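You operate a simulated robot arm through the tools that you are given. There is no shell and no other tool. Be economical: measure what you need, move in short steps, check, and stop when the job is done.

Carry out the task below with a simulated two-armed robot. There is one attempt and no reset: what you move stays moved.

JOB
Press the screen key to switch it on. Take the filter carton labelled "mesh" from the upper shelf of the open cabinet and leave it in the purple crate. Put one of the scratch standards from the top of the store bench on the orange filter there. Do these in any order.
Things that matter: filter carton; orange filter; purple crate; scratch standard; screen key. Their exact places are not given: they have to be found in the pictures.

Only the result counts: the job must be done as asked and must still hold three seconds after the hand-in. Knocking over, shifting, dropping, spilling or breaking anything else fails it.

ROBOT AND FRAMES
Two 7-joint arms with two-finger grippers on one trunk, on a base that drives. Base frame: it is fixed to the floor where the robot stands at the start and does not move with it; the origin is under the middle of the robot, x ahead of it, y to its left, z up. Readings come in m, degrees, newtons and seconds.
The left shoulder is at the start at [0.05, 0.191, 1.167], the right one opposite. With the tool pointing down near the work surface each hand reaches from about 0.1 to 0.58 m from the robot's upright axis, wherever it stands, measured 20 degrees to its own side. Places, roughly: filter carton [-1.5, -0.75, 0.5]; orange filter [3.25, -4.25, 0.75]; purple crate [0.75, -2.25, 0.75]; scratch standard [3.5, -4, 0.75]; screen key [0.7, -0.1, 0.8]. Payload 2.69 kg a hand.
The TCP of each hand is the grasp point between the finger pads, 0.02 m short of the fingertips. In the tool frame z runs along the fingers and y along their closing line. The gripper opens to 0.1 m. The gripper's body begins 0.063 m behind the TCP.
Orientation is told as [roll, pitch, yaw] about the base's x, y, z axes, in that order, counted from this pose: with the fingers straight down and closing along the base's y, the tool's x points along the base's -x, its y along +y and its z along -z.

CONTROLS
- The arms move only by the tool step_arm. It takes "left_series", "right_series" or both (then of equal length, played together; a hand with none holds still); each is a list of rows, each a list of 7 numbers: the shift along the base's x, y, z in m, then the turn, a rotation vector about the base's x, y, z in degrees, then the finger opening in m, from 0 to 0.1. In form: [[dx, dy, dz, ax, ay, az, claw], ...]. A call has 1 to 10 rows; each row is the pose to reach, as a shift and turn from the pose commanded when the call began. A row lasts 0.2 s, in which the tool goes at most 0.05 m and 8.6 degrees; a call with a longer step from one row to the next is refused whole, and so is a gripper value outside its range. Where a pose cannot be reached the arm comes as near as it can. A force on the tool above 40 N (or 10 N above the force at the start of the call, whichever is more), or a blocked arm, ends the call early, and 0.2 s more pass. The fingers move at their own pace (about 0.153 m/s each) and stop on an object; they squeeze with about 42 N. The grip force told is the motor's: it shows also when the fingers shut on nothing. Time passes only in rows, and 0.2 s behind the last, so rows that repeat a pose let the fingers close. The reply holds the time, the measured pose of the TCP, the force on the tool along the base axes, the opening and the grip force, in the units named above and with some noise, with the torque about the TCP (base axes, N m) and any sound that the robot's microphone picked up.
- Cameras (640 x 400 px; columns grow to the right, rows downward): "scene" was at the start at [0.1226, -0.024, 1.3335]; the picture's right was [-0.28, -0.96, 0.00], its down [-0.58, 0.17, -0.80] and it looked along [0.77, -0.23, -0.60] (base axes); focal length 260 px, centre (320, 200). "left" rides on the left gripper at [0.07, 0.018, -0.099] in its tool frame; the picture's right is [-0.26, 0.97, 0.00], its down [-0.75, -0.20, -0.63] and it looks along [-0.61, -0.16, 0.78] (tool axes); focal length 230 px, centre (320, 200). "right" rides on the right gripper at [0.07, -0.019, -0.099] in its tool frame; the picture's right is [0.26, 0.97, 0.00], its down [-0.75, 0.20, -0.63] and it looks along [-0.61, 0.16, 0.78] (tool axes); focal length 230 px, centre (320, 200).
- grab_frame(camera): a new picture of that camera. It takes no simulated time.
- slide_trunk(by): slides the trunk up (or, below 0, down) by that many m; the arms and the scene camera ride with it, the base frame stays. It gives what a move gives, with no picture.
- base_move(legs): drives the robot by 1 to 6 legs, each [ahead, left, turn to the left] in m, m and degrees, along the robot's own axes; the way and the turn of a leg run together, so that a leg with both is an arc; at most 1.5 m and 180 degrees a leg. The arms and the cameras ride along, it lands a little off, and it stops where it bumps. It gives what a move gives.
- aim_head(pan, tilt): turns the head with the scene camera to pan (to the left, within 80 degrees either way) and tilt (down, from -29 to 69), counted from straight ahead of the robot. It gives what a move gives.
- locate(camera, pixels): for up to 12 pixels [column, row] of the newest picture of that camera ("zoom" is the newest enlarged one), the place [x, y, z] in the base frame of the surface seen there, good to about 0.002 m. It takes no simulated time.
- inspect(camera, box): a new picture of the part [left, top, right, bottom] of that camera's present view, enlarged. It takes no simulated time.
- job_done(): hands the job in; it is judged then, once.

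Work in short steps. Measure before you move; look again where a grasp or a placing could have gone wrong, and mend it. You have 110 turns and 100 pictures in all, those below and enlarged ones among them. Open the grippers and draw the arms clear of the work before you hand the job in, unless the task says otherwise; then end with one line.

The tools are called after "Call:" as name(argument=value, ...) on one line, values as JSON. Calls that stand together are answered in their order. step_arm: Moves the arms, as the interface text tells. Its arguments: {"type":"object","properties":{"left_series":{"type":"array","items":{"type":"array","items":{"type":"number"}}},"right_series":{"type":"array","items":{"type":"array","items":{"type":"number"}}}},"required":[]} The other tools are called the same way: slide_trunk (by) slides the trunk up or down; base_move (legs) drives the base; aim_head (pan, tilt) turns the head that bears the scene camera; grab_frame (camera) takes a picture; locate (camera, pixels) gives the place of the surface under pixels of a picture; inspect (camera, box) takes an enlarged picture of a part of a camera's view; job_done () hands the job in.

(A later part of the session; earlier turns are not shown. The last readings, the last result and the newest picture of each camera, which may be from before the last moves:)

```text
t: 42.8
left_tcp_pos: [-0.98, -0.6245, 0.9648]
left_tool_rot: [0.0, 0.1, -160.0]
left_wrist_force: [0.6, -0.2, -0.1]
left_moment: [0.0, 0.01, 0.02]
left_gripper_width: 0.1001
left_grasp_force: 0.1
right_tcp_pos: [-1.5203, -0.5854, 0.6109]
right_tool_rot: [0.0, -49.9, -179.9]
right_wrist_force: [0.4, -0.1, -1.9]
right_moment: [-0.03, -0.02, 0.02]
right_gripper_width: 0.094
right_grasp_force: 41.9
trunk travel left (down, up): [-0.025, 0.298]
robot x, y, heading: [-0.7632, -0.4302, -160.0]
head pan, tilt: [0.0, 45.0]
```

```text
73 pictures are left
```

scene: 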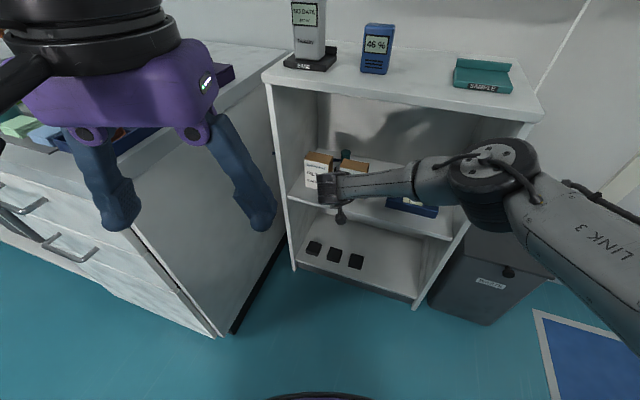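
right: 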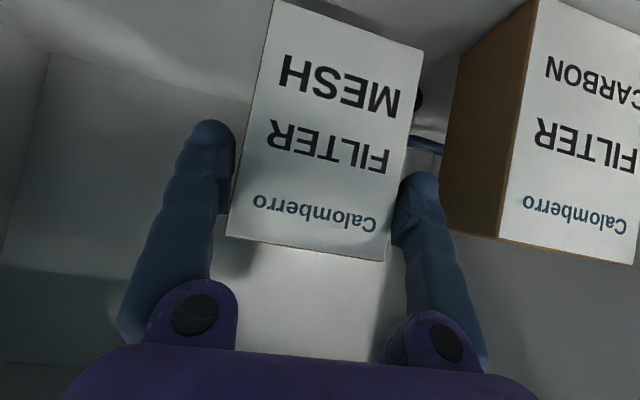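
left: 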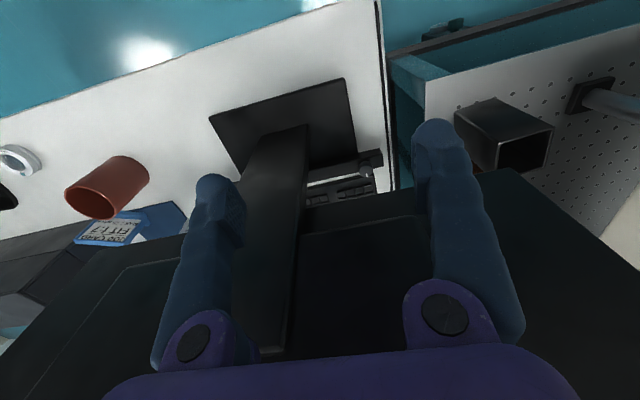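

The carton is held (weight ~2 N, moves with the hand). Back the base straight out along +x.

Call:
base_move(legs=[[-0.282, 0.103, 0]])

Call:
grab_frame(camera="scene")

```text
t: 44.8
left_tcp_pos: [-0.6828, -0.6256, 0.964]
left_tool_rot: [-0.1, 0.0, -159.5]
left_wrist_force: [-1.3, 1.0, -0.5]
left_moment: [-0.01, 0.0, 0.02]
left_gripper_width: 0.0998
left_grasp_force: 0.0
right_tcp_pos: [-1.2229, -0.5928, 0.6121]
right_tool_rot: [-0.1, -49.9, -179.3]
right_wrist_force: [-0.2, -0.2, -1.0]
right_moment: [0.0, -0.02, 0.03]
right_gripper_width: 0.0932
right_grasp_force: 42.4
trunk travel left (down, up): [-0.025, 0.298]
robot x, y, heading: [-0.4686, -0.4257, -159.4]
head pan, tilt: [0.0, 45.0]
```

```text
72 pictures are left
```

scene: 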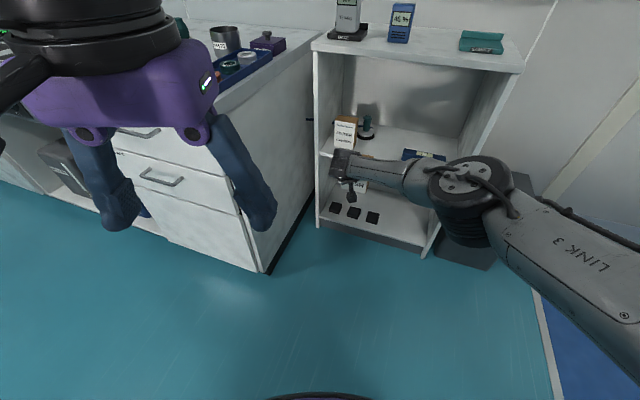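

Out of the cabinet. Raise the trunk and draw the carton in toward the robot.

Call:
slide_trunk(by=0.29)

Call:
step_arm(right_series=[[0.03, 0.01, 0.02, 0, 0, 0, 0.07], [0.06, 0.02, 0.04, 0, 0, 0, 0.07], [0.09, 0.03, 0.06, 0, 0, 0, 0.07], [0.12, 0.04, 0.08, 0, 0, 0, 0.07], [0.15, 0.055, 0.1, 0, 0, 0, 0.07], [0.17, 0.07, 0.12, 0, 0, 0, 0.07], [0.19, 0.085, 0.14, 0, 0, 0, 0.07], [0.2, 0.1, 0.15, 0, 0, 0, 0.07]])

Call:
grab_frame(camera="scene")

Call:
grab_frame(camera="right")

```text
t: 47.7
left_tcp_pos: [-0.6828, -0.6253, 1.2555]
left_tool_rot: [0.0, -0.1, -159.3]
left_wrist_force: [0.6, 0.2, 0.1]
left_moment: [-0.01, 0.01, -0.01]
left_gripper_width: 0.1
left_grasp_force: 0.0
right_tcp_pos: [-1.2235, -0.5917, 0.9016]
right_tool_rot: [0.1, -49.9, -179.3]
right_wrist_force: [0.4, 0.4, -1.8]
right_moment: [0.0, 0.0, 0.03]
right_gripper_width: 0.0927
right_grasp_force: 41.8
trunk travel left (down, up): [-0.315, 0.008]
robot x, y, heading: [-0.4679, -0.4278, -159.3]
head pan, tilt: [0.0, 45.0]
```

```text
t: 49.5
left_tcp_pos: [-0.6826, -0.6248, 1.2552]
left_tool_rot: [0.1, -0.1, -159.4]
left_wrist_force: [0.4, -0.3, -0.2]
left_moment: [-0.01, 0.0, -0.01]
left_gripper_width: 0.1
left_grasp_force: 0.0
right_tcp_pos: [-1.0238, -0.4922, 1.0524]
right_tool_rot: [0.0, -49.9, -179.3]
right_wrist_force: [0.0, 0.5, -1.7]
right_moment: [0.02, -0.05, -0.03]
right_gripper_width: 0.0924
right_grasp_force: 42.0
trunk travel left (down, up): [-0.315, 0.008]
robot x, y, heading: [-0.4707, -0.4276, -159.2]
head pan, tilt: [0.0, 45.0]
```

```text
71 pictures are left
```

scene: 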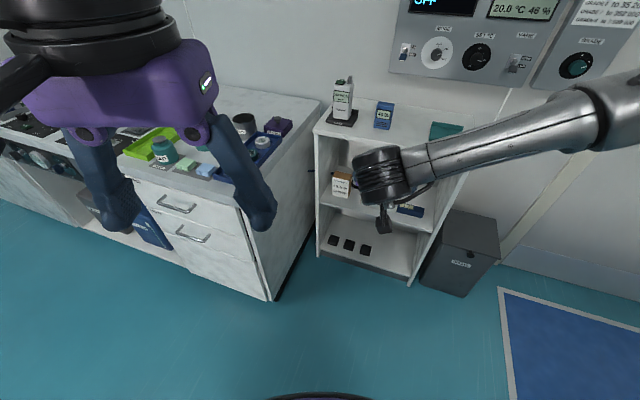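

```text
70 pictures are left
```

right: 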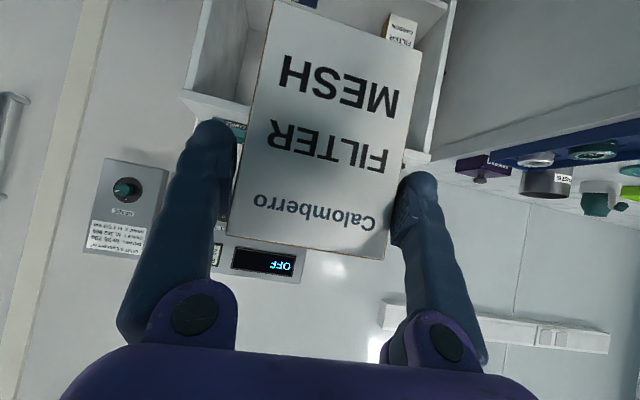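

Carton held firmly. Turn to face -y, then drive down the aisle to y≈-1.3 and look at the crate table.

Call:
base_move(legs=[[0, 0, 69.3], [0.85, 0, 0]])

Call:
aim_head(pan=35, tilt=30)

Call:
grab_frame(camera="scene")

```text
t: 57.1
left_tcp_pos: [-0.3083, -1.5458, 1.2545]
left_tool_rot: [0.1, 0.0, -86.7]
left_wrist_force: [0.2, -0.6, -0.1]
left_moment: [0.02, -0.01, -0.05]
left_gripper_width: 0.0997
left_grasp_force: 0.1
right_tcp_pos: [-0.5371, -1.8323, 1.0511]
right_tool_rot: [0.1, -49.9, -106.7]
right_wrist_force: [0.4, -0.1, -0.6]
right_moment: [0.06, -0.02, 0.01]
right_gripper_width: 0.0906
right_grasp_force: 42.1
trunk travel left (down, up): [-0.315, 0.008]
robot x, y, heading: [-0.4301, -1.2836, -86.6]
head pan, tilt: [0.0, 45.0]
```

```text
t: 58.1
left_tcp_pos: [-0.308, -1.5461, 1.2555]
left_tool_rot: [0.0, 0.0, -86.7]
left_wrist_force: [0.0, -0.9, -0.3]
left_moment: [0.0, -0.01, -0.01]
left_gripper_width: 0.1001
left_grasp_force: 0.1
right_tcp_pos: [-0.5375, -1.8328, 1.0522]
right_tool_rot: [-0.1, -49.9, -106.6]
right_wrist_force: [-0.7, -0.3, -1.0]
right_moment: [0.03, -0.03, -0.01]
right_gripper_width: 0.0908
right_grasp_force: 41.9
trunk travel left (down, up): [-0.315, 0.008]
robot x, y, heading: [-0.4311, -1.2802, -86.7]
head pan, tilt: [35.0, 30.0]
```

```text
69 pictures are left
```

scene: 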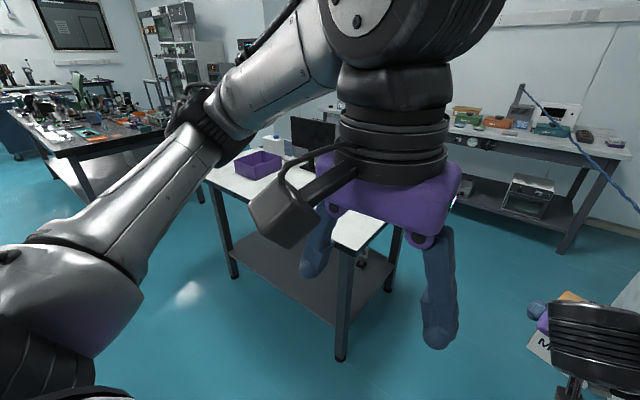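

Crate visible at (258,165). Measure it, and check the carton in the hand as the grip width is creeping.

Call:
locate(camera="scene", pixels=[[235, 160], [248, 179], [281, 168], [264, 151], [258, 168], [262, 160], [207, 172], [346, 250], [310, 140], [230, 278], [340, 358]])

Call:
inspect(camera="scene", box=[200, 110, 344, 200])

Call:
grab_frame(camera="right")

```text
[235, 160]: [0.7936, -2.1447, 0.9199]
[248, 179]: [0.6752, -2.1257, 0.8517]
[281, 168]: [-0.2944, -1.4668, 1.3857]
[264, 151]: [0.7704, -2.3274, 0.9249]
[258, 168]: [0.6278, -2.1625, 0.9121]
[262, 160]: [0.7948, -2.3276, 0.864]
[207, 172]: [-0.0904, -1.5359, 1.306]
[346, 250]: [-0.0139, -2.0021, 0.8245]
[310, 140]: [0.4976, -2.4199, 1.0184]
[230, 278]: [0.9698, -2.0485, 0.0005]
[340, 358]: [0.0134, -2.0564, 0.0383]
```

```text
4.44 times, centred on (272, 155) of scene
```

zoom: 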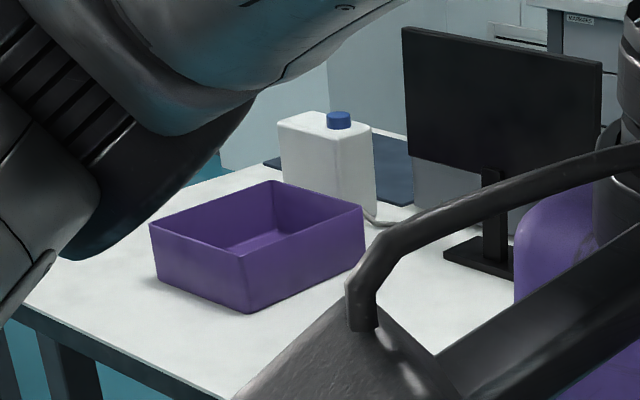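

```text
67 pictures are left
```

right: 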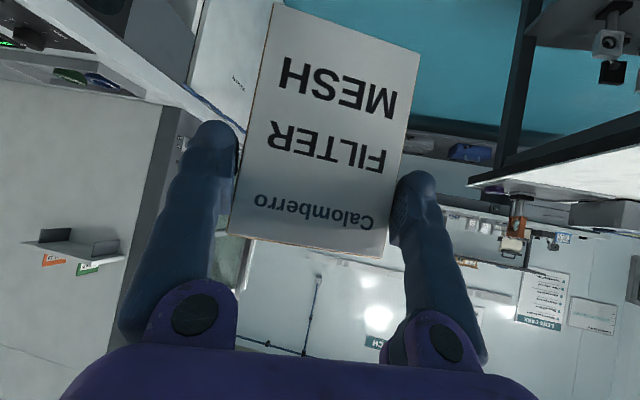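

Crate spans x 0.60–0.795, y -2.13…-2.33, floor 0.86, rim 0.92. Straighten the heading, go to y≈-1.45, and shift left to line up.

Call:
base_move(legs=[[0, 0, -3.4], [0.17, 0, 0], [0, 1.18, 0]])

Call:
aim_head(pan=0, tilt=40)

Call:
grab_frame(camera="scene")

```text
t: 70.2
left_tcp_pos: [0.8599, -1.713, 1.2548]
left_tool_rot: [0.0, 0.0, -89.2]
left_wrist_force: [0.2, 1.2, 0.4]
left_moment: [-0.02, 0.04, -0.01]
left_gripper_width: 0.0997
left_grasp_force: 0.0
right_tcp_pos: [0.6201, -1.9866, 1.0521]
right_tool_rot: [0.0, -49.9, -109.0]
right_wrist_force: [0.1, -0.5, -1.4]
right_moment: [0.04, 0.0, 0.03]
right_gripper_width: 0.0889
right_grasp_force: 42.2
trunk travel left (down, up): [-0.315, 0.008]
robot x, y, heading: [0.7516, -1.4426, -89.2]
head pan, tilt: [35.0, 30.0]
```

```text
t: 71.2
left_tcp_pos: [0.8607, -1.7119, 1.2554]
left_tool_rot: [0.0, 0.0, -89.2]
left_wrist_force: [-0.1, 0.5, 0.1]
left_moment: [0.0, 0.0, -0.03]
left_gripper_width: 0.1001
left_grasp_force: 0.0
right_tcp_pos: [0.6198, -1.9868, 1.0517]
right_tool_rot: [0.0, -49.9, -109.0]
right_wrist_force: [-0.2, 1.1, -0.8]
right_moment: [0.03, -0.02, 0.01]
right_gripper_width: 0.089
right_grasp_force: 41.9
trunk travel left (down, up): [-0.315, 0.008]
robot x, y, heading: [0.7476, -1.4427, -89.2]
head pan, tilt: [0.0, 40.0]
```

```text
66 pictures are left
```

scene: 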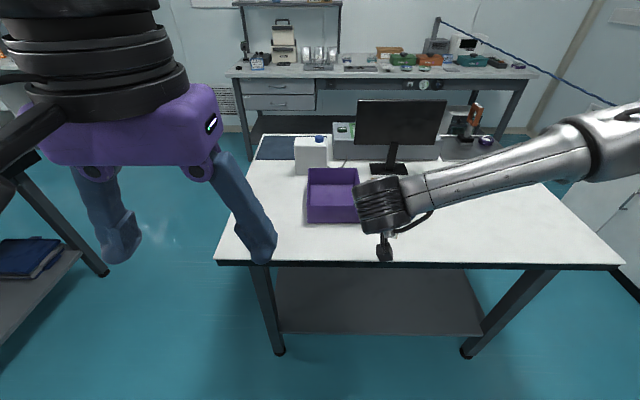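

Align the hand yaw and x over the crate line, then drive 0.14 m ahead.

Call:
step_arm(right_series=[[0.025, 0, 0.005, 0, 0, 6.5, 0.07], [0.05, 0, 0.01, 0, 0, 13, 0.07], [0.08, 0, 0.015, 0, 0, 19, 0.07], [0.08, 0, 0.015, 0, 0, 19, 0.07]])

Call:
base_move(legs=[[0.14, 0, 0]])

Call:
grab_frame(camera="scene")

Call:
grab_frame(camera="right")

```text
t: 72.2
left_tcp_pos: [0.8596, -1.7123, 1.2557]
left_tool_rot: [0.0, -0.1, -89.3]
left_wrist_force: [1.0, -0.2, 0.0]
left_moment: [-0.02, -0.02, 0.03]
left_gripper_width: 0.1001
left_grasp_force: 0.0
right_tcp_pos: [0.6987, -1.9887, 1.0675]
right_tool_rot: [0.0, -49.8, -89.9]
right_wrist_force: [-0.4, -0.1, -1.3]
right_moment: [0.05, -0.03, 0.0]
right_gripper_width: 0.089
right_grasp_force: 41.3
trunk travel left (down, up): [-0.315, 0.008]
robot x, y, heading: [0.7491, -1.441, -89.1]
head pan, tilt: [0.0, 40.0]
```

```text
t: 73.6
left_tcp_pos: [0.8609, -1.8539, 1.255]
left_tool_rot: [0.0, -0.1, -89.3]
left_wrist_force: [0.6, 0.3, -0.2]
left_moment: [0.05, 0.0, 0.0]
left_gripper_width: 0.1001
left_grasp_force: 0.0
right_tcp_pos: [0.6992, -2.1276, 1.0685]
right_tool_rot: [-0.1, -49.8, -90.2]
right_wrist_force: [-0.2, -0.7, -1.4]
right_moment: [0.02, 0.0, 0.02]
right_gripper_width: 0.0886
right_grasp_force: 41.7
trunk travel left (down, up): [-0.315, 0.008]
robot x, y, heading: [0.7517, -1.583, -89.3]
head pan, tilt: [0.0, 40.0]
```

```text
65 pictures are left
```

scene: 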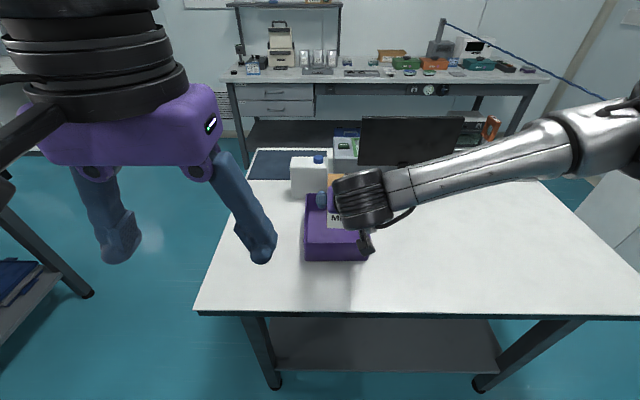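

```text
64 pictures are left
```

right: 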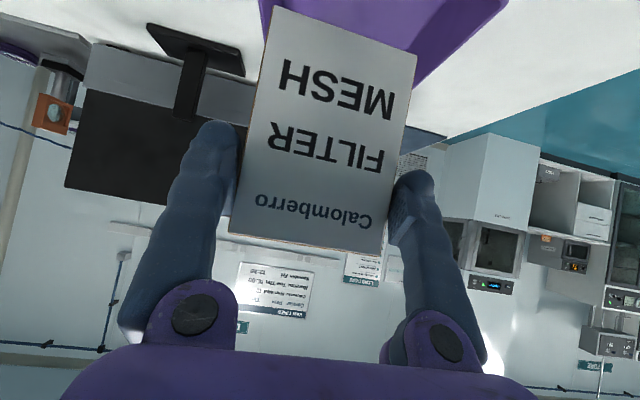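

Measure the carton's corners and crate rim from the hand camera.

Call:
locate(camera="right", pixels=[[276, 12], [412, 58], [232, 232], [380, 252], [263, 20], [420, 75], [500, 10], [440, 30]])

```text
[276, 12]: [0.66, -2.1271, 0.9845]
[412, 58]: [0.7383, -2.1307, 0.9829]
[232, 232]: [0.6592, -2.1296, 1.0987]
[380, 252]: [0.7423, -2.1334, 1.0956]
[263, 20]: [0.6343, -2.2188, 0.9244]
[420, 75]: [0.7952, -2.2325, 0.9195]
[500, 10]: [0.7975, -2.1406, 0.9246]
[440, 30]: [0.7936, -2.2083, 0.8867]
```

Move carton to the crate's center (dx +0.012, dy -0.075), then down.

Call:
step_arm(right_series=[[0.006, -0.035, 0, 0, 0, 0, 0.07], [0.012, -0.075, 0, 0, 0, 0, 0.07], [0.012, -0.075, -0.03, 0, 0, 0, 0.07], [0.012, -0.075, -0.06, 0, 0, 0, 0.07], [0.012, -0.075, -0.085, 0, 0, 0, 0.07], [0.012, -0.075, -0.1, 0, 0, 0, 0.07], [0.012, -0.075, -0.1, 0, 0, 0, 0.07]])

Call:
grab_frame(camera="right")

Call:
inspect(camera="scene", box=[270, 130, 430, 280])

```text
t: 75.2
left_tcp_pos: [0.8618, -1.8524, 1.254]
left_tool_rot: [0.1, 0.0, -89.3]
left_wrist_force: [-0.2, -0.2, -0.3]
left_moment: [-0.02, -0.05, -0.01]
left_gripper_width: 0.0999
left_grasp_force: 0.0
right_tcp_pos: [0.708, -2.2031, 0.9641]
right_tool_rot: [0.0, -50.0, -90.2]
right_wrist_force: [0.7, 0.4, -1.5]
right_moment: [0.03, -0.03, 0.02]
right_gripper_width: 0.0885
right_grasp_force: 41.7
trunk travel left (down, up): [-0.315, 0.008]
robot x, y, heading: [0.7489, -1.5816, -89.2]
head pan, tilt: [0.0, 40.0]
```

```text
63 pictures are left
```

right: 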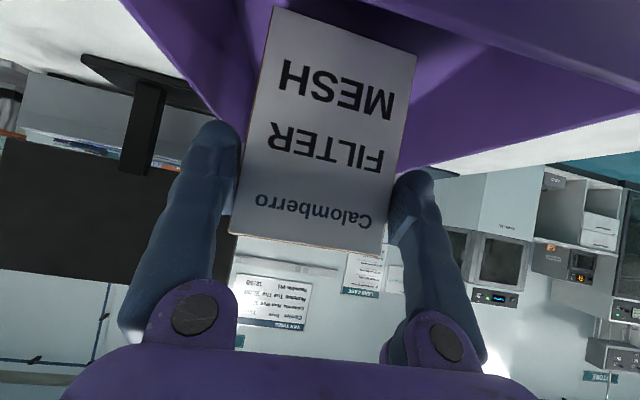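

```text
2.67 times, centred on (350, 205) of scene
```

zoom: 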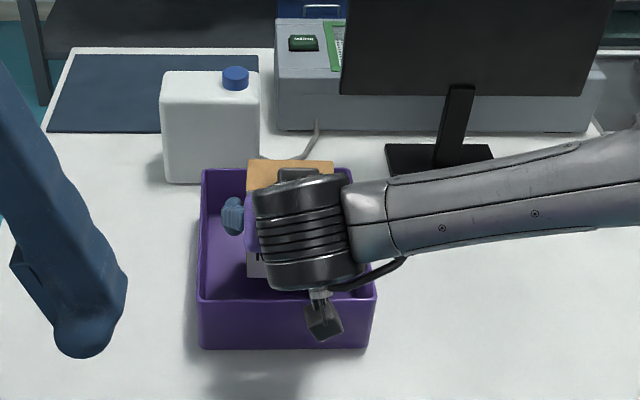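

Inside the crate with clearance. Lower gently to touch, then open.

Call:
step_arm(right_series=[[0, 0, -0.006, 0, 0, 0, 0.07], [0, 0, -0.011, 0, 0, 0, 0.07], [0, 0, -0.015, 0, 0, 0, 0.07], [0, 0, -0.015, 0, 0, 0, 0.07]])

```text
t: 76.2
left_tcp_pos: [0.8619, -1.8537, 1.2557]
left_tool_rot: [0.0, 0.1, -89.3]
left_wrist_force: [0.6, 1.3, -0.6]
left_moment: [-0.01, -0.01, -0.02]
left_gripper_width: 0.1
left_grasp_force: 0.1
right_tcp_pos: [0.7098, -2.2033, 0.9535]
right_tool_rot: [0.1, -49.9, -90.3]
right_wrist_force: [-0.1, 0.8, -2.6]
right_moment: [0.03, 0.0, 0.02]
right_gripper_width: 0.088
right_grasp_force: 42.1
trunk travel left (down, up): [-0.315, 0.008]
robot x, y, heading: [0.7515, -1.5808, -89.3]
head pan, tilt: [0.0, 40.0]
```

Call:
step_arm(right_series=[[0, 0, -0.003, 0, 0, 0, 0.07], [0, 0, -0.006, 0, 0, 0, 0.07], [0, 0, -0.008, 0, 0, 0, 0.07]])

```text
t: 77.0
left_tcp_pos: [0.8628, -1.853, 1.2533]
left_tool_rot: [0.0, 0.1, -89.3]
left_wrist_force: [-0.2, -0.4, 0.3]
left_moment: [0.0, -0.01, -0.01]
left_gripper_width: 0.1
left_grasp_force: 0.1
right_tcp_pos: [0.7105, -2.2033, 0.9436]
right_tool_rot: [0.0, -50.0, -90.3]
right_wrist_force: [-0.4, 0.5, -1.4]
right_moment: [0.03, -0.02, 0.0]
right_gripper_width: 0.0878
right_grasp_force: 42.7
trunk travel left (down, up): [-0.315, 0.008]
robot x, y, heading: [0.7506, -1.5829, -89.3]
head pan, tilt: [0.0, 40.0]
```

Call:
grab_frame(camera="right")

Call:
locate(camera="right", pixels=[[278, 12], [412, 58], [425, 70], [265, 25], [420, 45], [232, 230], [345, 15], [380, 250]])

```text
61 pictures are left
```

right: 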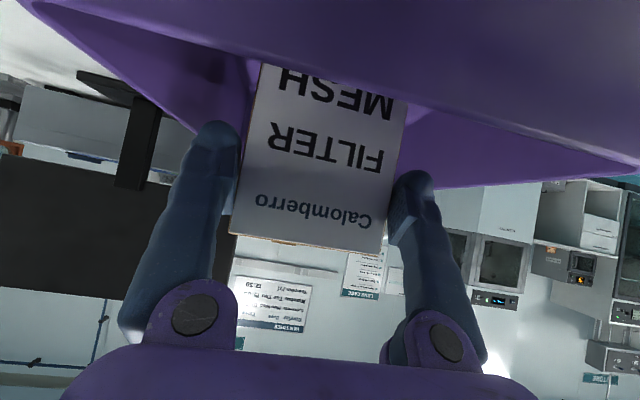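

```text
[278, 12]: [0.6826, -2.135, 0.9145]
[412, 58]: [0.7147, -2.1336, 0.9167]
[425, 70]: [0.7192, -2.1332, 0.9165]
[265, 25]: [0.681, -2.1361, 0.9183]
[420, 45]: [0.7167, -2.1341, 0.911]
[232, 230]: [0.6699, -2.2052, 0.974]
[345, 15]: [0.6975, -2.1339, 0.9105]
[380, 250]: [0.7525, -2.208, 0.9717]
```

Carton top at 0.973 → base ≈0.858; a few mm more then open.

Call:
step_arm(right_series=[[0, 0, -0.003, 0, 0, 0, 0.07], [0, 0, -0.005, 0, 0, 0, 0.07], [0, 0, -0.005, 0, 0, 0, 0.07]])

```text
t: 77.8
left_tcp_pos: [0.8622, -1.8512, 1.2564]
left_tool_rot: [0.0, -0.1, -89.3]
left_wrist_force: [-0.2, -0.6, 0.5]
left_moment: [-0.02, 0.03, 0.0]
left_gripper_width: 0.1002
left_grasp_force: 0.1
right_tcp_pos: [0.7102, -2.2031, 0.9426]
right_tool_rot: [0.1, -50.2, -90.3]
right_wrist_force: [-3.0, 2.5, 15.9]
right_moment: [-0.73, -0.36, -0.08]
right_gripper_width: 0.0877
right_grasp_force: 42.9
trunk travel left (down, up): [-0.315, 0.008]
robot x, y, heading: [0.751, -1.5837, -89.3]
head pan, tilt: [0.0, 40.0]
```

Contact (16 N up). Ease up 3 mm, open, and then withdraw up and back along the fingers.

Call:
step_arm(right_series=[[0, 0, 0.003, 0, 0, 0, 0.07], [0, 0, 0.003, 0, 0, 0, 0.1], [0, 0, 0.003, 0, 0, 0, 0.1], [0, 0, 0.003, 0, 0, 0, 0.1]])

Call:
step_arm(right_series=[[0, 0.015, 0.013, 0, 0, 0, 0.1], [0, 0.03, 0.026, 0, 0, 0, 0.1], [0, 0.055, 0.05, 0, 0, 0, 0.1], [0, 0.08, 0.08, 0, 0, 0, 0.1], [0, 0.1, 0.12, 0, 0, 0, 0.1], [0, 0.12, 0.15, 0, 0, 0, 0.1]])

Call:
grab_frame(camera="scene")

```text
t: 78.8
left_tcp_pos: [0.8619, -1.8526, 1.2545]
left_tool_rot: [0.1, -0.1, -89.2]
left_wrist_force: [0.4, -0.2, 0.0]
left_moment: [0.0, 0.02, 0.01]
left_gripper_width: 0.0996
left_grasp_force: 0.0
right_tcp_pos: [0.7117, -2.2026, 0.9433]
right_tool_rot: [0.0, -49.9, -90.2]
right_wrist_force: [-0.9, -0.3, -1.0]
right_moment: [-0.03, 0.01, 0.01]
right_gripper_width: 0.0999
right_grasp_force: 0.1
trunk travel left (down, up): [-0.315, 0.008]
robot x, y, heading: [0.7509, -1.583, -89.3]
head pan, tilt: [0.0, 40.0]
```

```text
t: 80.2
left_tcp_pos: [0.8624, -1.8526, 1.2559]
left_tool_rot: [-0.1, 0.0, -89.3]
left_wrist_force: [-0.4, -0.3, -0.6]
left_moment: [-0.04, 0.02, -0.01]
left_gripper_width: 0.0998
left_grasp_force: 0.1
right_tcp_pos: [0.7122, -2.0816, 1.0944]
right_tool_rot: [0.0, -50.0, -90.1]
right_wrist_force: [0.1, -0.4, -0.5]
right_moment: [0.0, 0.03, -0.02]
right_gripper_width: 0.1001
right_grasp_force: 0.1
trunk travel left (down, up): [-0.315, 0.008]
robot x, y, heading: [0.7518, -1.5794, -89.5]
head pan, tilt: [0.0, 40.0]
```

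```text
60 pictures are left
```

scene: 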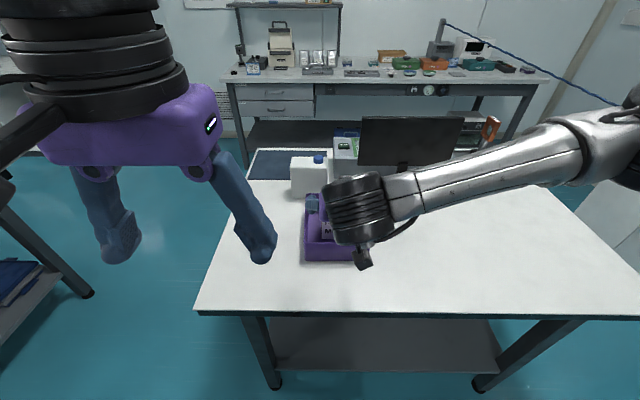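

Verify with the hand camera that the carton stands in the crate.

Call:
grab_frame(camera="right")

Call:
base_move(legs=[[-0.15, 0, 0]])

Call:
aim_head(pan=45, tilt=25)

Call:
grab_frame(camera="scene")

```text
59 pictures are left
```

right: 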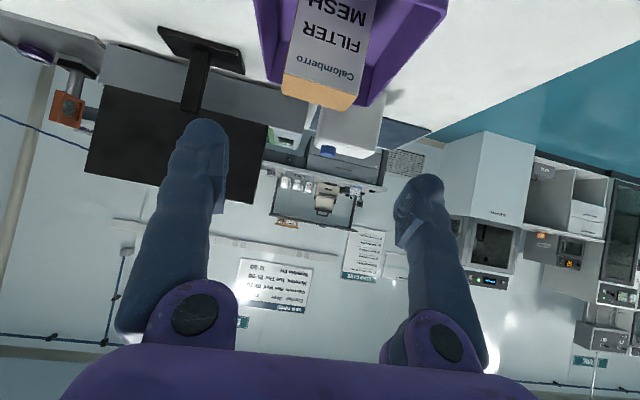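

```text
t: 81.5
left_tcp_pos: [0.86, -1.7077, 1.2547]
left_tool_rot: [0.0, 0.0, -89.4]
left_wrist_force: [-0.8, 0.3, -0.2]
left_moment: [-0.05, 0.02, -0.03]
left_gripper_width: 0.1001
left_grasp_force: 0.0
right_tcp_pos: [0.7112, -1.9367, 1.0944]
right_tool_rot: [0.0, -49.9, -90.3]
right_wrist_force: [-0.2, -0.2, -0.8]
right_moment: [-0.02, 0.01, -0.04]
right_gripper_width: 0.0999
right_grasp_force: 0.1
trunk travel left (down, up): [-0.315, 0.008]
robot x, y, heading: [0.7495, -1.4354, -89.5]
head pan, tilt: [0.0, 40.0]
```

```text
t: 82.6
left_tcp_pos: [0.8591, -1.708, 1.2558]
left_tool_rot: [0.0, 0.0, -89.4]
left_wrist_force: [-0.4, 0.8, -0.6]
left_moment: [0.02, -0.02, -0.02]
left_gripper_width: 0.0998
left_grasp_force: 0.1
right_tcp_pos: [0.71, -1.9372, 1.0919]
right_tool_rot: [-0.1, -49.9, -90.2]
right_wrist_force: [0.9, -0.4, -0.2]
right_moment: [0.04, 0.01, 0.01]
right_gripper_width: 0.0999
right_grasp_force: 0.1
trunk travel left (down, up): [-0.315, 0.008]
robot x, y, heading: [0.7501, -1.4366, -89.7]
head pan, tilt: [45.0, 25.0]
```

```text
58 pictures are left
```

scene: 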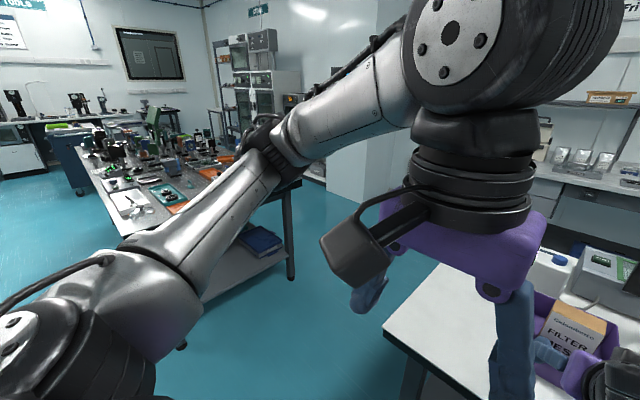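

Mesh carton stands in the crate. Untilt the right hand and tuck it, then measure the way to the store bench.

Call:
step_arm(right_series=[[0, 0.02, 0.02, 8.4, 0, 0, 0.1], [-0.02, 0.05, 0.04, 16.8, 0, 0, 0.1], [-0.05, 0.08, 0.06, 25, 0, 0, 0.1], [-0.08, 0.11, 0.08, 33.4, 0, 0, 0.1], [-0.11, 0.14, 0.09, 41.8, 0, 0, 0.1], [-0.14, 0.16, 0.09, 50, 0, 0, 0.1], [-0.16, 0.18, 0.09, 50, 0, 0, 0.1]])

Call:
locate(camera="scene", pixels=[[292, 275], [182, 340], [90, 160], [230, 130], [290, 180], [150, 230], [385, 330], [300, 310], [60, 300], [400, 230], [240, 350], [270, 90]])

```text
t: 84.2
left_tcp_pos: [0.8582, -1.7072, 1.2545]
left_tool_rot: [0.1, 0.0, -89.5]
left_wrist_force: [0.5, 0.1, 0.1]
left_moment: [-0.02, 0.01, -0.02]
left_gripper_width: 0.1001
left_grasp_force: 0.0
right_tcp_pos: [0.5502, -1.7575, 1.1847]
right_tool_rot: [-0.2, 0.2, -90.2]
right_wrist_force: [-0.5, 0.4, -0.3]
right_moment: [-0.04, 0.0, 0.03]
right_gripper_width: 0.0999
right_grasp_force: 0.1
trunk travel left (down, up): [-0.315, 0.008]
robot x, y, heading: [0.7492, -1.437, -89.8]
head pan, tilt: [45.0, 25.0]
```

```text
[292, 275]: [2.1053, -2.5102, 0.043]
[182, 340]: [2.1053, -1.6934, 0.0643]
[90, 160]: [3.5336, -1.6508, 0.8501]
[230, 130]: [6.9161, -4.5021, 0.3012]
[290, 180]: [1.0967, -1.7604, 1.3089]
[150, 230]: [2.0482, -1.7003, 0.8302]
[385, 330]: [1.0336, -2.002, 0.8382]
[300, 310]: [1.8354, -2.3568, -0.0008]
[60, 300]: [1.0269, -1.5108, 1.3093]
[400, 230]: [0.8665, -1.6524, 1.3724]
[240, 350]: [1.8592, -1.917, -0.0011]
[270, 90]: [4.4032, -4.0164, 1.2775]
```

Gap between crate table (x<1.03) and the middle bench (x>2.05). Drive left to x≈1.54 and ahead to y≈-2.8, then look.

Call:
base_move(legs=[[0, 0.79, 0], [1.35, 0, 0]])

Call:
aim_head(pan=60, tilt=25)

Call:
grab_frame(camera="scene")

```text
t: 98.1
left_tcp_pos: [1.7117, -3.0529, 1.2549]
left_tool_rot: [0.1, 0.0, -87.9]
left_wrist_force: [0.3, 0.4, -0.8]
left_moment: [0.02, 0.0, -0.04]
left_gripper_width: 0.0999
left_grasp_force: 0.1
right_tcp_pos: [1.4036, -3.1121, 1.1825]
right_tool_rot: [-0.2, 0.1, -88.6]
right_wrist_force: [-0.4, 0.7, 0.5]
right_moment: [0.0, -0.01, 0.02]
right_gripper_width: 0.1
right_grasp_force: 0.0
trunk travel left (down, up): [-0.315, 0.008]
robot x, y, heading: [1.596, -2.7836, -88.1]
head pan, tilt: [45.0, 25.0]
```

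```text
t: 98.9
left_tcp_pos: [1.7124, -3.0525, 1.2544]
left_tool_rot: [-0.1, 0.0, -87.8]
left_wrist_force: [-0.1, 0.4, 0.1]
left_moment: [-0.02, -0.03, -0.01]
left_gripper_width: 0.0998
left_grasp_force: 0.1
right_tcp_pos: [1.4045, -3.112, 1.1838]
right_tool_rot: [-0.2, 0.1, -88.6]
right_wrist_force: [-0.1, -0.1, 0.2]
right_moment: [0.0, 0.01, -0.02]
right_gripper_width: 0.0999
right_grasp_force: 0.0
trunk travel left (down, up): [-0.315, 0.008]
robot x, y, heading: [1.5941, -2.7867, -88.0]
head pan, tilt: [60.0, 25.0]
```

```text
57 pictures are left
```

scene: 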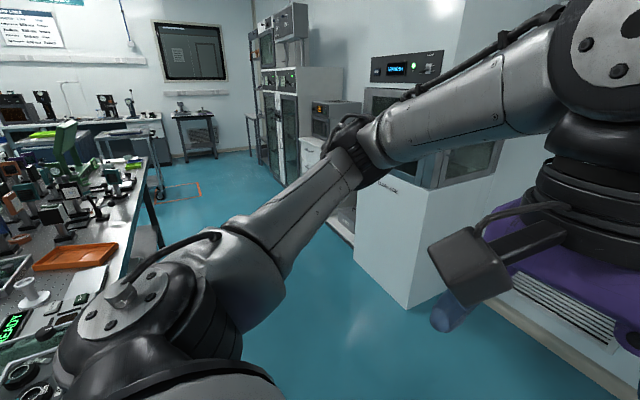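

Call:
locate(camera="scene", pixels=[[405, 300], [360, 240], [400, 185], [440, 175], [330, 115], [310, 145], [470, 160], [330, 205], [140, 250], [160, 200], [290, 170]])

Call:
inspect(camera="scene", box=[240, 0, 520, 200])

```text
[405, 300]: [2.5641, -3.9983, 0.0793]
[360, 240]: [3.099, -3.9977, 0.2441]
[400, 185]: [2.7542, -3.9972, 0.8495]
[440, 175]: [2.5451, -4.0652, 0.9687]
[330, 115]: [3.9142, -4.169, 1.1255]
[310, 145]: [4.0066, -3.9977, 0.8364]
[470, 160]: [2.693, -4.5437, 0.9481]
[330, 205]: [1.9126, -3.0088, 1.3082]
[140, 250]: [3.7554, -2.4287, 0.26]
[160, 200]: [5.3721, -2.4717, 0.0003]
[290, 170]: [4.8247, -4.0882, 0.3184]
```

```text
2.00 times, centred on (380, 100) of scene
```

zoom: 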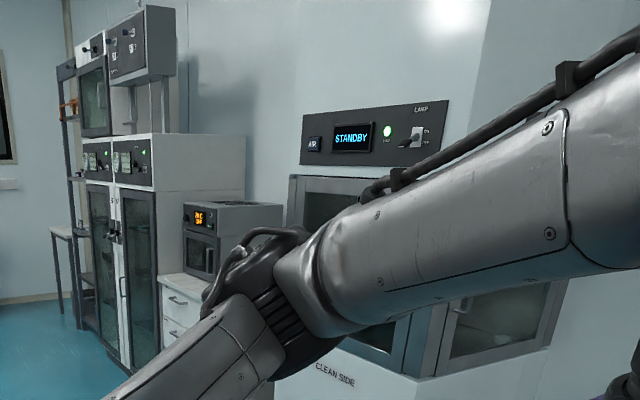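

The wall row's fronts are at y≈-4.0. Drive to about (3.35,-3.2), facing -y.

Call:
base_move(legs=[[0.42, 0, -1.9], [0, 1.0, 0], [0, 0.75, 0]])

Call:
aim_head(pan=0, tilt=40)

Call:
grab_frame(camera="scene")

```text
t: 116.8
left_tcp_pos: [3.4648, -3.478, 1.2556]
left_tool_rot: [0.0, 0.0, -90.4]
left_wrist_force: [0.1, 1.1, 0.0]
left_moment: [-0.01, -0.02, -0.02]
left_gripper_width: 0.1
left_grasp_force: 0.0
right_tcp_pos: [3.154, -3.5227, 1.1829]
right_tool_rot: [-0.1, 0.1, -91.2]
right_wrist_force: [-0.3, -0.3, -1.0]
right_moment: [-0.01, 0.04, 0.0]
right_gripper_width: 0.1
right_grasp_force: 0.1
trunk travel left (down, up): [-0.315, 0.008]
robot x, y, heading: [3.3606, -3.2084, -90.4]
head pan, tilt: [60.0, 25.0]
```

```text
t: 118.0
left_tcp_pos: [3.4664, -3.4779, 1.255]
left_tool_rot: [0.1, 0.0, -90.4]
left_wrist_force: [-0.4, -0.3, 0.0]
left_moment: [-0.01, -0.03, 0.01]
left_gripper_width: 0.0998
left_grasp_force: 0.0
right_tcp_pos: [3.154, -3.5224, 1.1833]
right_tool_rot: [-0.1, 0.1, -91.1]
right_wrist_force: [0.1, -0.6, -0.2]
right_moment: [0.0, -0.03, 0.01]
right_gripper_width: 0.1001
right_grasp_force: 0.0
trunk travel left (down, up): [-0.315, 0.008]
robot x, y, heading: [3.3586, -3.2058, -90.6]
head pan, tilt: [0.0, 40.0]
```

```text
55 pictures are left
```

scene: 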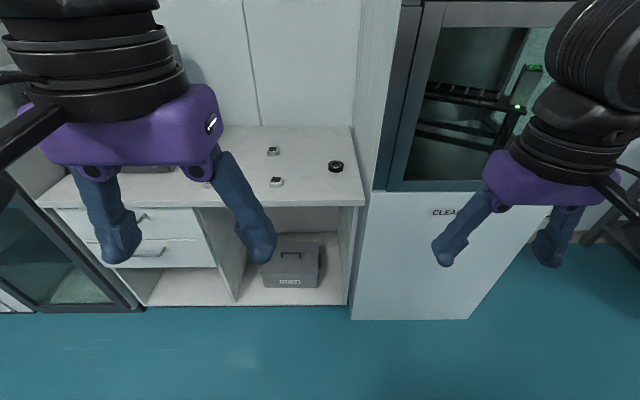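

Store bench top found, with small items near (274,150),(277,181),(335,166). Enlarge.

Call:
inspect(camera="scene", box=[200, 125, 376, 235])

Call:
inspect(camera="scene", box=[30, 130, 210, 240])

Call:
locate(camera="scene", pixels=[[273, 151], [277, 181], [335, 166], [320, 200], [350, 150], [364, 190], [340, 130], [205, 182], [372, 200], [250, 160]])

```text
3.64 times, centred on (288, 180) of scene
```

zoom: 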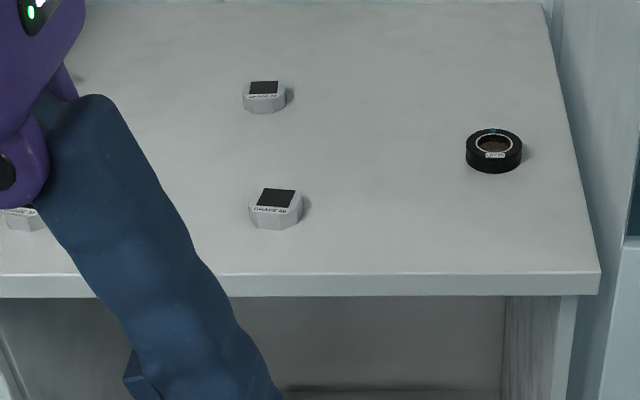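

```text
3.56 times, centred on (120, 185) of scene
```

zoom: 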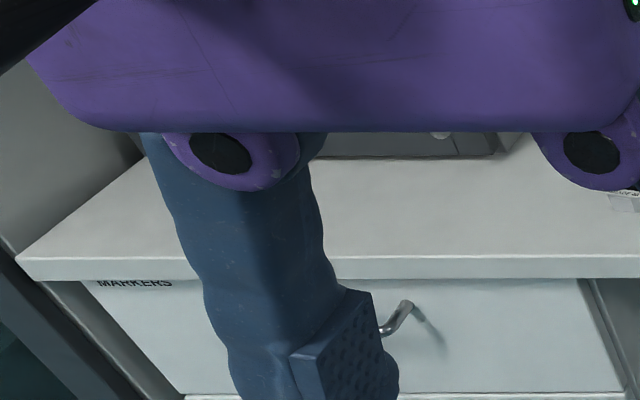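

```text
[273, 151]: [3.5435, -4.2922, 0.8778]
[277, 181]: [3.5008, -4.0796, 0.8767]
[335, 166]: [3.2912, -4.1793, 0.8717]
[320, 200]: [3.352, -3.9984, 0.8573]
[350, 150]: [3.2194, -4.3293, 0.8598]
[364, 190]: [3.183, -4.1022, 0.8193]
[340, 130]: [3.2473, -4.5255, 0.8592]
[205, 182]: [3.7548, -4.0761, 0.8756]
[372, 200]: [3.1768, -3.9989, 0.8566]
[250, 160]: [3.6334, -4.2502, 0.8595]
```

Call:
inspect(camera="scene", box=[320, 154, 352, 174])

Call:
inspect(camera="scene", box=[256, 140, 296, 190])

```text
16.00 times, centred on (336, 164) of scene
```

zoom: 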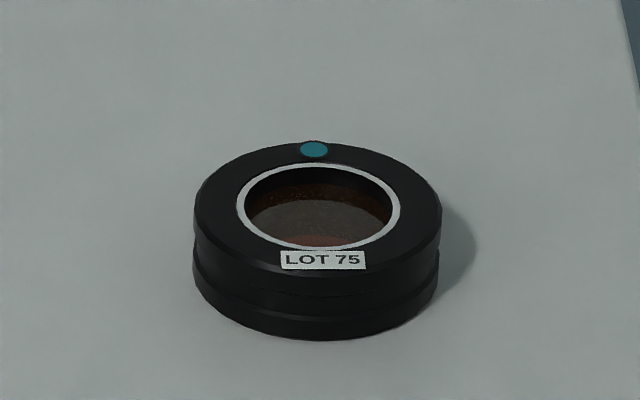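

```text
8.00 times, centred on (276, 165) of scene
```

zoom: 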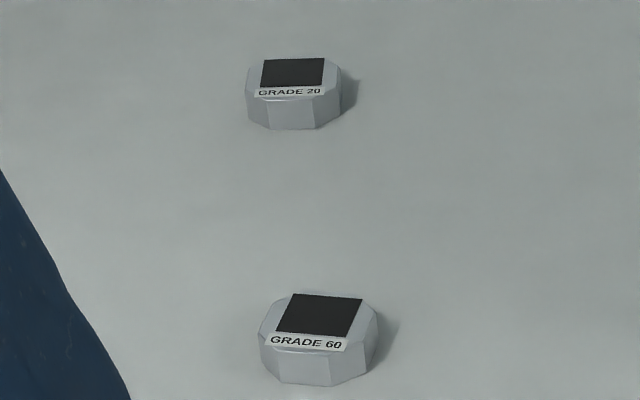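

Move the left hand aside to see the rest of the bench top.

Call:
step_arm(left_series=[[0.04, 0, 0, 0, 0, 0, 0.1], [0.08, 0, 0, 0, 0, 0, 0.1], [0.12, 0.01, 0, 0, 0, 0, 0.1], [0.16, 0.02, 0, 0, 0, 0, 0.1], [0.2, 0.03, 0, 0, 0, 0, 0.1], [0.24, 0.04, 0, 0, 0, 0, 0.1]])

Call:
grab_frame(camera="scene")

```text
t: 119.5
left_tcp_pos: [3.7042, -3.4357, 1.2346]
left_tool_rot: [-0.5, 5.5, -91.6]
left_wrist_force: [1.2, -0.2, -2.3]
left_moment: [0.06, 0.11, 0.04]
left_gripper_width: 0.1
left_grasp_force: 0.0
right_tcp_pos: [3.1545, -3.5233, 1.1852]
right_tool_rot: [-0.2, 0.1, -91.2]
right_wrist_force: [-0.9, 0.2, 0.0]
right_moment: [0.01, 0.01, 0.02]
right_gripper_width: 0.1002
right_grasp_force: 0.1
trunk travel left (down, up): [-0.315, 0.008]
robot x, y, heading: [3.3551, -3.2081, -90.3]
head pan, tilt: [0.0, 40.0]
```

```text
50 pictures are left
```

scene: 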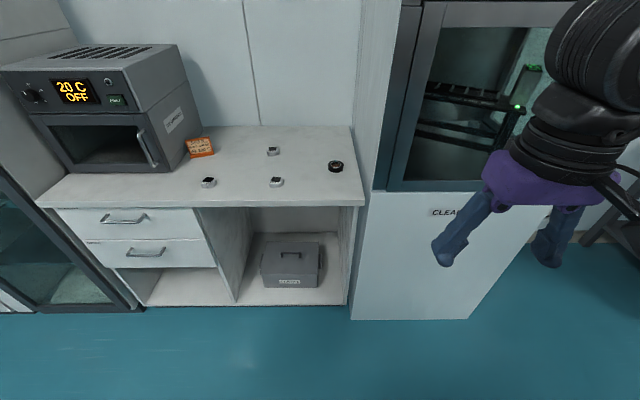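

Call:
inspect(camera="scene", box=[170, 125, 250, 190])

Call:
locate(camera="scene", pixels=[[209, 182], [200, 148], [150, 160], [170, 95], [277, 182], [335, 166], [328, 166], [343, 166], [335, 162], [335, 171], [372, 120], [380, 190]])

```text
6.15 times, centred on (210, 158) of scene
```

zoom: 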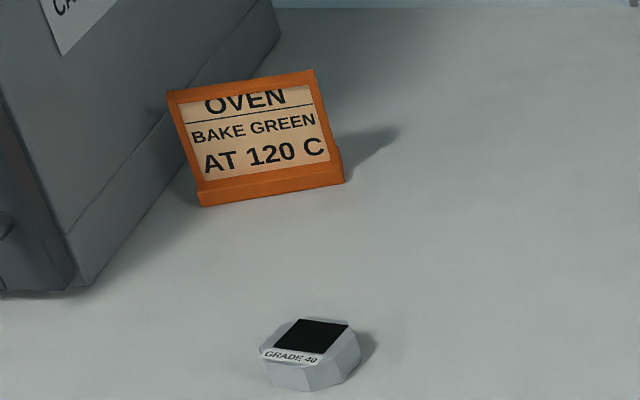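

```text
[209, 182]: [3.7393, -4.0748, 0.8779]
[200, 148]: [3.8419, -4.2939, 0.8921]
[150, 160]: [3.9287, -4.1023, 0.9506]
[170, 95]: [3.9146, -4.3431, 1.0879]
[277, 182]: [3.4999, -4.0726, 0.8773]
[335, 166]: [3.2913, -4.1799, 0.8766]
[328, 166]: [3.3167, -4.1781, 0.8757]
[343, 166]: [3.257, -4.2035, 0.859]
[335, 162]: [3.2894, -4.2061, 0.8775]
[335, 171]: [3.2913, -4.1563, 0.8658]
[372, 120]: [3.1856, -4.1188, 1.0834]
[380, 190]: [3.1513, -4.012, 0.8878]
```

The orange-glass filter is at (3.29,-4.185), top 0.8775. The nearest standard is GRADE 60 at (3.50,-4.078). I'll use the left hand: tuck both, lower the trunk to the start height, and drive nearer.

Call:
step_arm(left_series=[[-0.04, 0, 0, 0, 0, 0, 0.1], [-0.08, 0, 0, 0, 0, 0, 0.1], [-0.12, 0, 0, 0, 0, 0, 0.1], [-0.16, 0, 0, 0, 0, 0, 0.1]], right_series=[[0, 0.02, 0, 0, 0, 0, 0.1], [0.0, 0.05, 0, 0, 0, 0, 0.1], [0.0, 0.08, 0, 0, 0, 0, 0.1], [0.0, 0.1, 0, 0, 0, 0, 0.1]])

Call:
slide_trunk(by=-0.09)

Call:
base_move(legs=[[0.3, -0.055, 0]])

Call:
aim_head(pan=0, tilt=52)

Call:
grab_frame(camera="scene")

```text
t: 120.5
left_tcp_pos: [3.5429, -3.4377, 1.252]
left_tool_rot: [0.1, 0.1, -90.4]
left_wrist_force: [-0.3, 0.0, 0.4]
left_moment: [-0.03, -0.09, 0.01]
left_gripper_width: 0.1002
left_grasp_force: 0.1
right_tcp_pos: [3.1592, -3.4377, 1.1924]
right_tool_rot: [-0.1, 0.3, -91.2]
right_wrist_force: [0.2, 0.3, 1.1]
right_moment: [0.02, -0.02, 0.03]
right_gripper_width: 0.1
right_grasp_force: 0.0
right hand out of reach, approached as far as the arm can: row 3, 4
trunk travel left (down, up): [-0.315, 0.008]
robot x, y, heading: [3.359, -3.2061, -90.5]
head pan, tilt: [0.0, 40.0]
```

```text
t: 121.7
left_tcp_pos: [3.5439, -3.4376, 1.162]
left_tool_rot: [0.0, 0.0, -90.3]
left_wrist_force: [0.4, 0.6, 0.9]
left_moment: [0.04, -0.01, -0.02]
left_gripper_width: 0.1
left_grasp_force: 0.1
right_tcp_pos: [3.159, -3.4381, 1.1044]
right_tool_rot: [-0.3, 0.2, -91.3]
right_wrist_force: [-0.3, 0.1, -0.2]
right_moment: [-0.01, 0.0, 0.03]
right_gripper_width: 0.1002
right_grasp_force: 0.0
trunk travel left (down, up): [-0.225, 0.098]
robot x, y, heading: [3.3606, -3.2075, -90.6]
head pan, tilt: [0.0, 40.0]
```

```text
t: 123.8
left_tcp_pos: [3.4867, -3.7389, 1.1623]
left_tool_rot: [0.0, 0.0, -90.6]
left_wrist_force: [0.9, -0.3, -1.0]
left_moment: [0.01, 0.01, -0.03]
left_gripper_width: 0.0999
left_grasp_force: 0.1
right_tcp_pos: [3.1028, -3.738, 1.1036]
right_tool_rot: [-0.3, 0.2, -91.4]
right_wrist_force: [-0.4, -0.2, 0.2]
right_moment: [0.01, -0.01, 0.02]
right_gripper_width: 0.1
right_grasp_force: 0.0
trunk travel left (down, up): [-0.225, 0.098]
robot x, y, heading: [3.2998, -3.5086, -90.4]
head pan, tilt: [0.0, 40.0]
```

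```text
t: 124.5
left_tcp_pos: [3.4856, -3.7387, 1.1615]
left_tool_rot: [0.0, 0.0, -90.6]
left_wrist_force: [0.1, 0.1, 0.3]
left_moment: [-0.01, -0.05, 0.02]
left_gripper_width: 0.0999
left_grasp_force: 0.0
right_tcp_pos: [3.1026, -3.7377, 1.1031]
right_tool_rot: [-0.4, 0.2, -91.3]
right_wrist_force: [-0.1, -0.1, -1.3]
right_moment: [-0.03, -0.01, -0.02]
right_gripper_width: 0.0999
right_grasp_force: 0.0
trunk travel left (down, up): [-0.225, 0.098]
robot x, y, heading: [3.3036, -3.507, -90.5]
head pan, tilt: [0.0, 52.0]
```

```text
48 pictures are left
```

scene: 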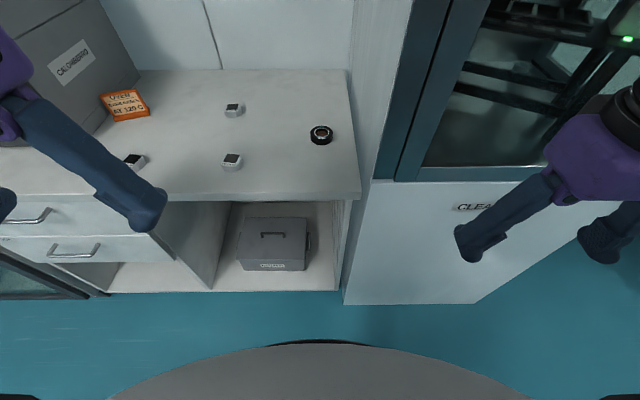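

I can see the base's front edge; measure it for clearance, plus precise item corners.

Call:
locate(camera="scene", pixels=[[318, 340], [318, 348], [330, 295], [321, 135], [311, 134], [332, 135], [321, 126], [321, 144]])

Call:
inspect(camera="scene", box=[210, 145, 258, 175])

Call:
locate(camera="zoom", pixels=[[170, 180], [430, 180], [300, 60], [270, 270], [200, 90], [400, 110], [300, 120]])

```text
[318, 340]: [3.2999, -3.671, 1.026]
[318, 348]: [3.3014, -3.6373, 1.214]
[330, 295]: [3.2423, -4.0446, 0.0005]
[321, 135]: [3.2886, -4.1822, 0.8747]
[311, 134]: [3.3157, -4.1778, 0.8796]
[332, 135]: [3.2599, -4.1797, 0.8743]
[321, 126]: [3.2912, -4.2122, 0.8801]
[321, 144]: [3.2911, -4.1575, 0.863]
```

```text
13.33 times, centred on (234, 160) of scene
```

zoom: 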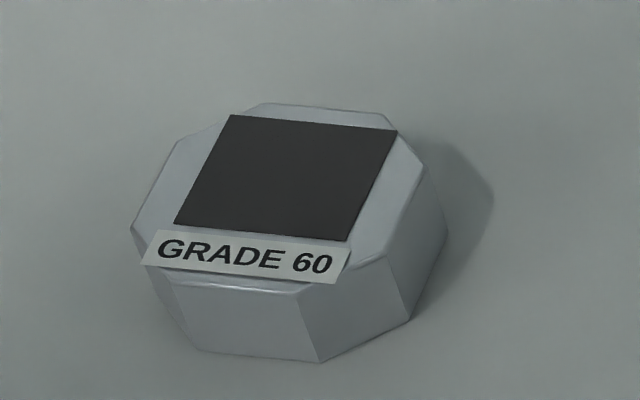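

```text
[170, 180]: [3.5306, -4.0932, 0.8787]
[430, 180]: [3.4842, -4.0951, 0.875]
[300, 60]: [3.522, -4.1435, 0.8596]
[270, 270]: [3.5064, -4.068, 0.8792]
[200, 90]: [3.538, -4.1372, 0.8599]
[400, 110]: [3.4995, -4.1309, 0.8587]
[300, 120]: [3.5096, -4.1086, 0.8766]
```

Call:
locate(camera="zoom", pixels=[[320, 110], [230, 286], [345, 262], [140, 215], [178, 145], [260, 108], [380, 118], [425, 165], [380, 255], [437, 240], [150, 265], [300, 200]])

```text
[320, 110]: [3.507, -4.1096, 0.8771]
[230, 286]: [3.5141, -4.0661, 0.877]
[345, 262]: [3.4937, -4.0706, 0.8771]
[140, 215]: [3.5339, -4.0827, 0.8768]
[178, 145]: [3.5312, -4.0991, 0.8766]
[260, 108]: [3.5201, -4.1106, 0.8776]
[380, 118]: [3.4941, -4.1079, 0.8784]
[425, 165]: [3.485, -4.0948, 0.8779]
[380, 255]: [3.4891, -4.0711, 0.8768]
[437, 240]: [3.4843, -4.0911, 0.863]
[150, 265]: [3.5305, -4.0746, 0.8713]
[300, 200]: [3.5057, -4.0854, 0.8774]
```

Standard center ≈(3.508,-4.088), top 0.877, width ≈0.048 along x, turned about -6°. Drive to (3.2,-3.65) so both places suit the left arm.

Call:
base_move(legs=[[0.14, -0.1, 0.5]])

```text
t: 126.1
left_tcp_pos: [3.3974, -3.8621, 1.161]
left_tool_rot: [0.1, 0.2, -89.7]
left_wrist_force: [-0.2, 0.4, 0.7]
left_moment: [-0.02, 0.0, 0.0]
left_gripper_width: 0.0999
left_grasp_force: 0.0
right_tcp_pos: [3.0129, -3.8672, 1.1036]
right_tool_rot: [-0.4, 0.1, -90.4]
right_wrist_force: [0.9, -0.1, -0.4]
right_moment: [-0.02, 0.0, -0.01]
right_gripper_width: 0.0998
right_grasp_force: 0.0
trunk travel left (down, up): [-0.225, 0.098]
robot x, y, heading: [3.21, -3.6364, -89.8]
head pan, tilt: [0.0, 52.0]
stopped in leg 1: the robot was blocked; the commanded pose is now the measured one
```

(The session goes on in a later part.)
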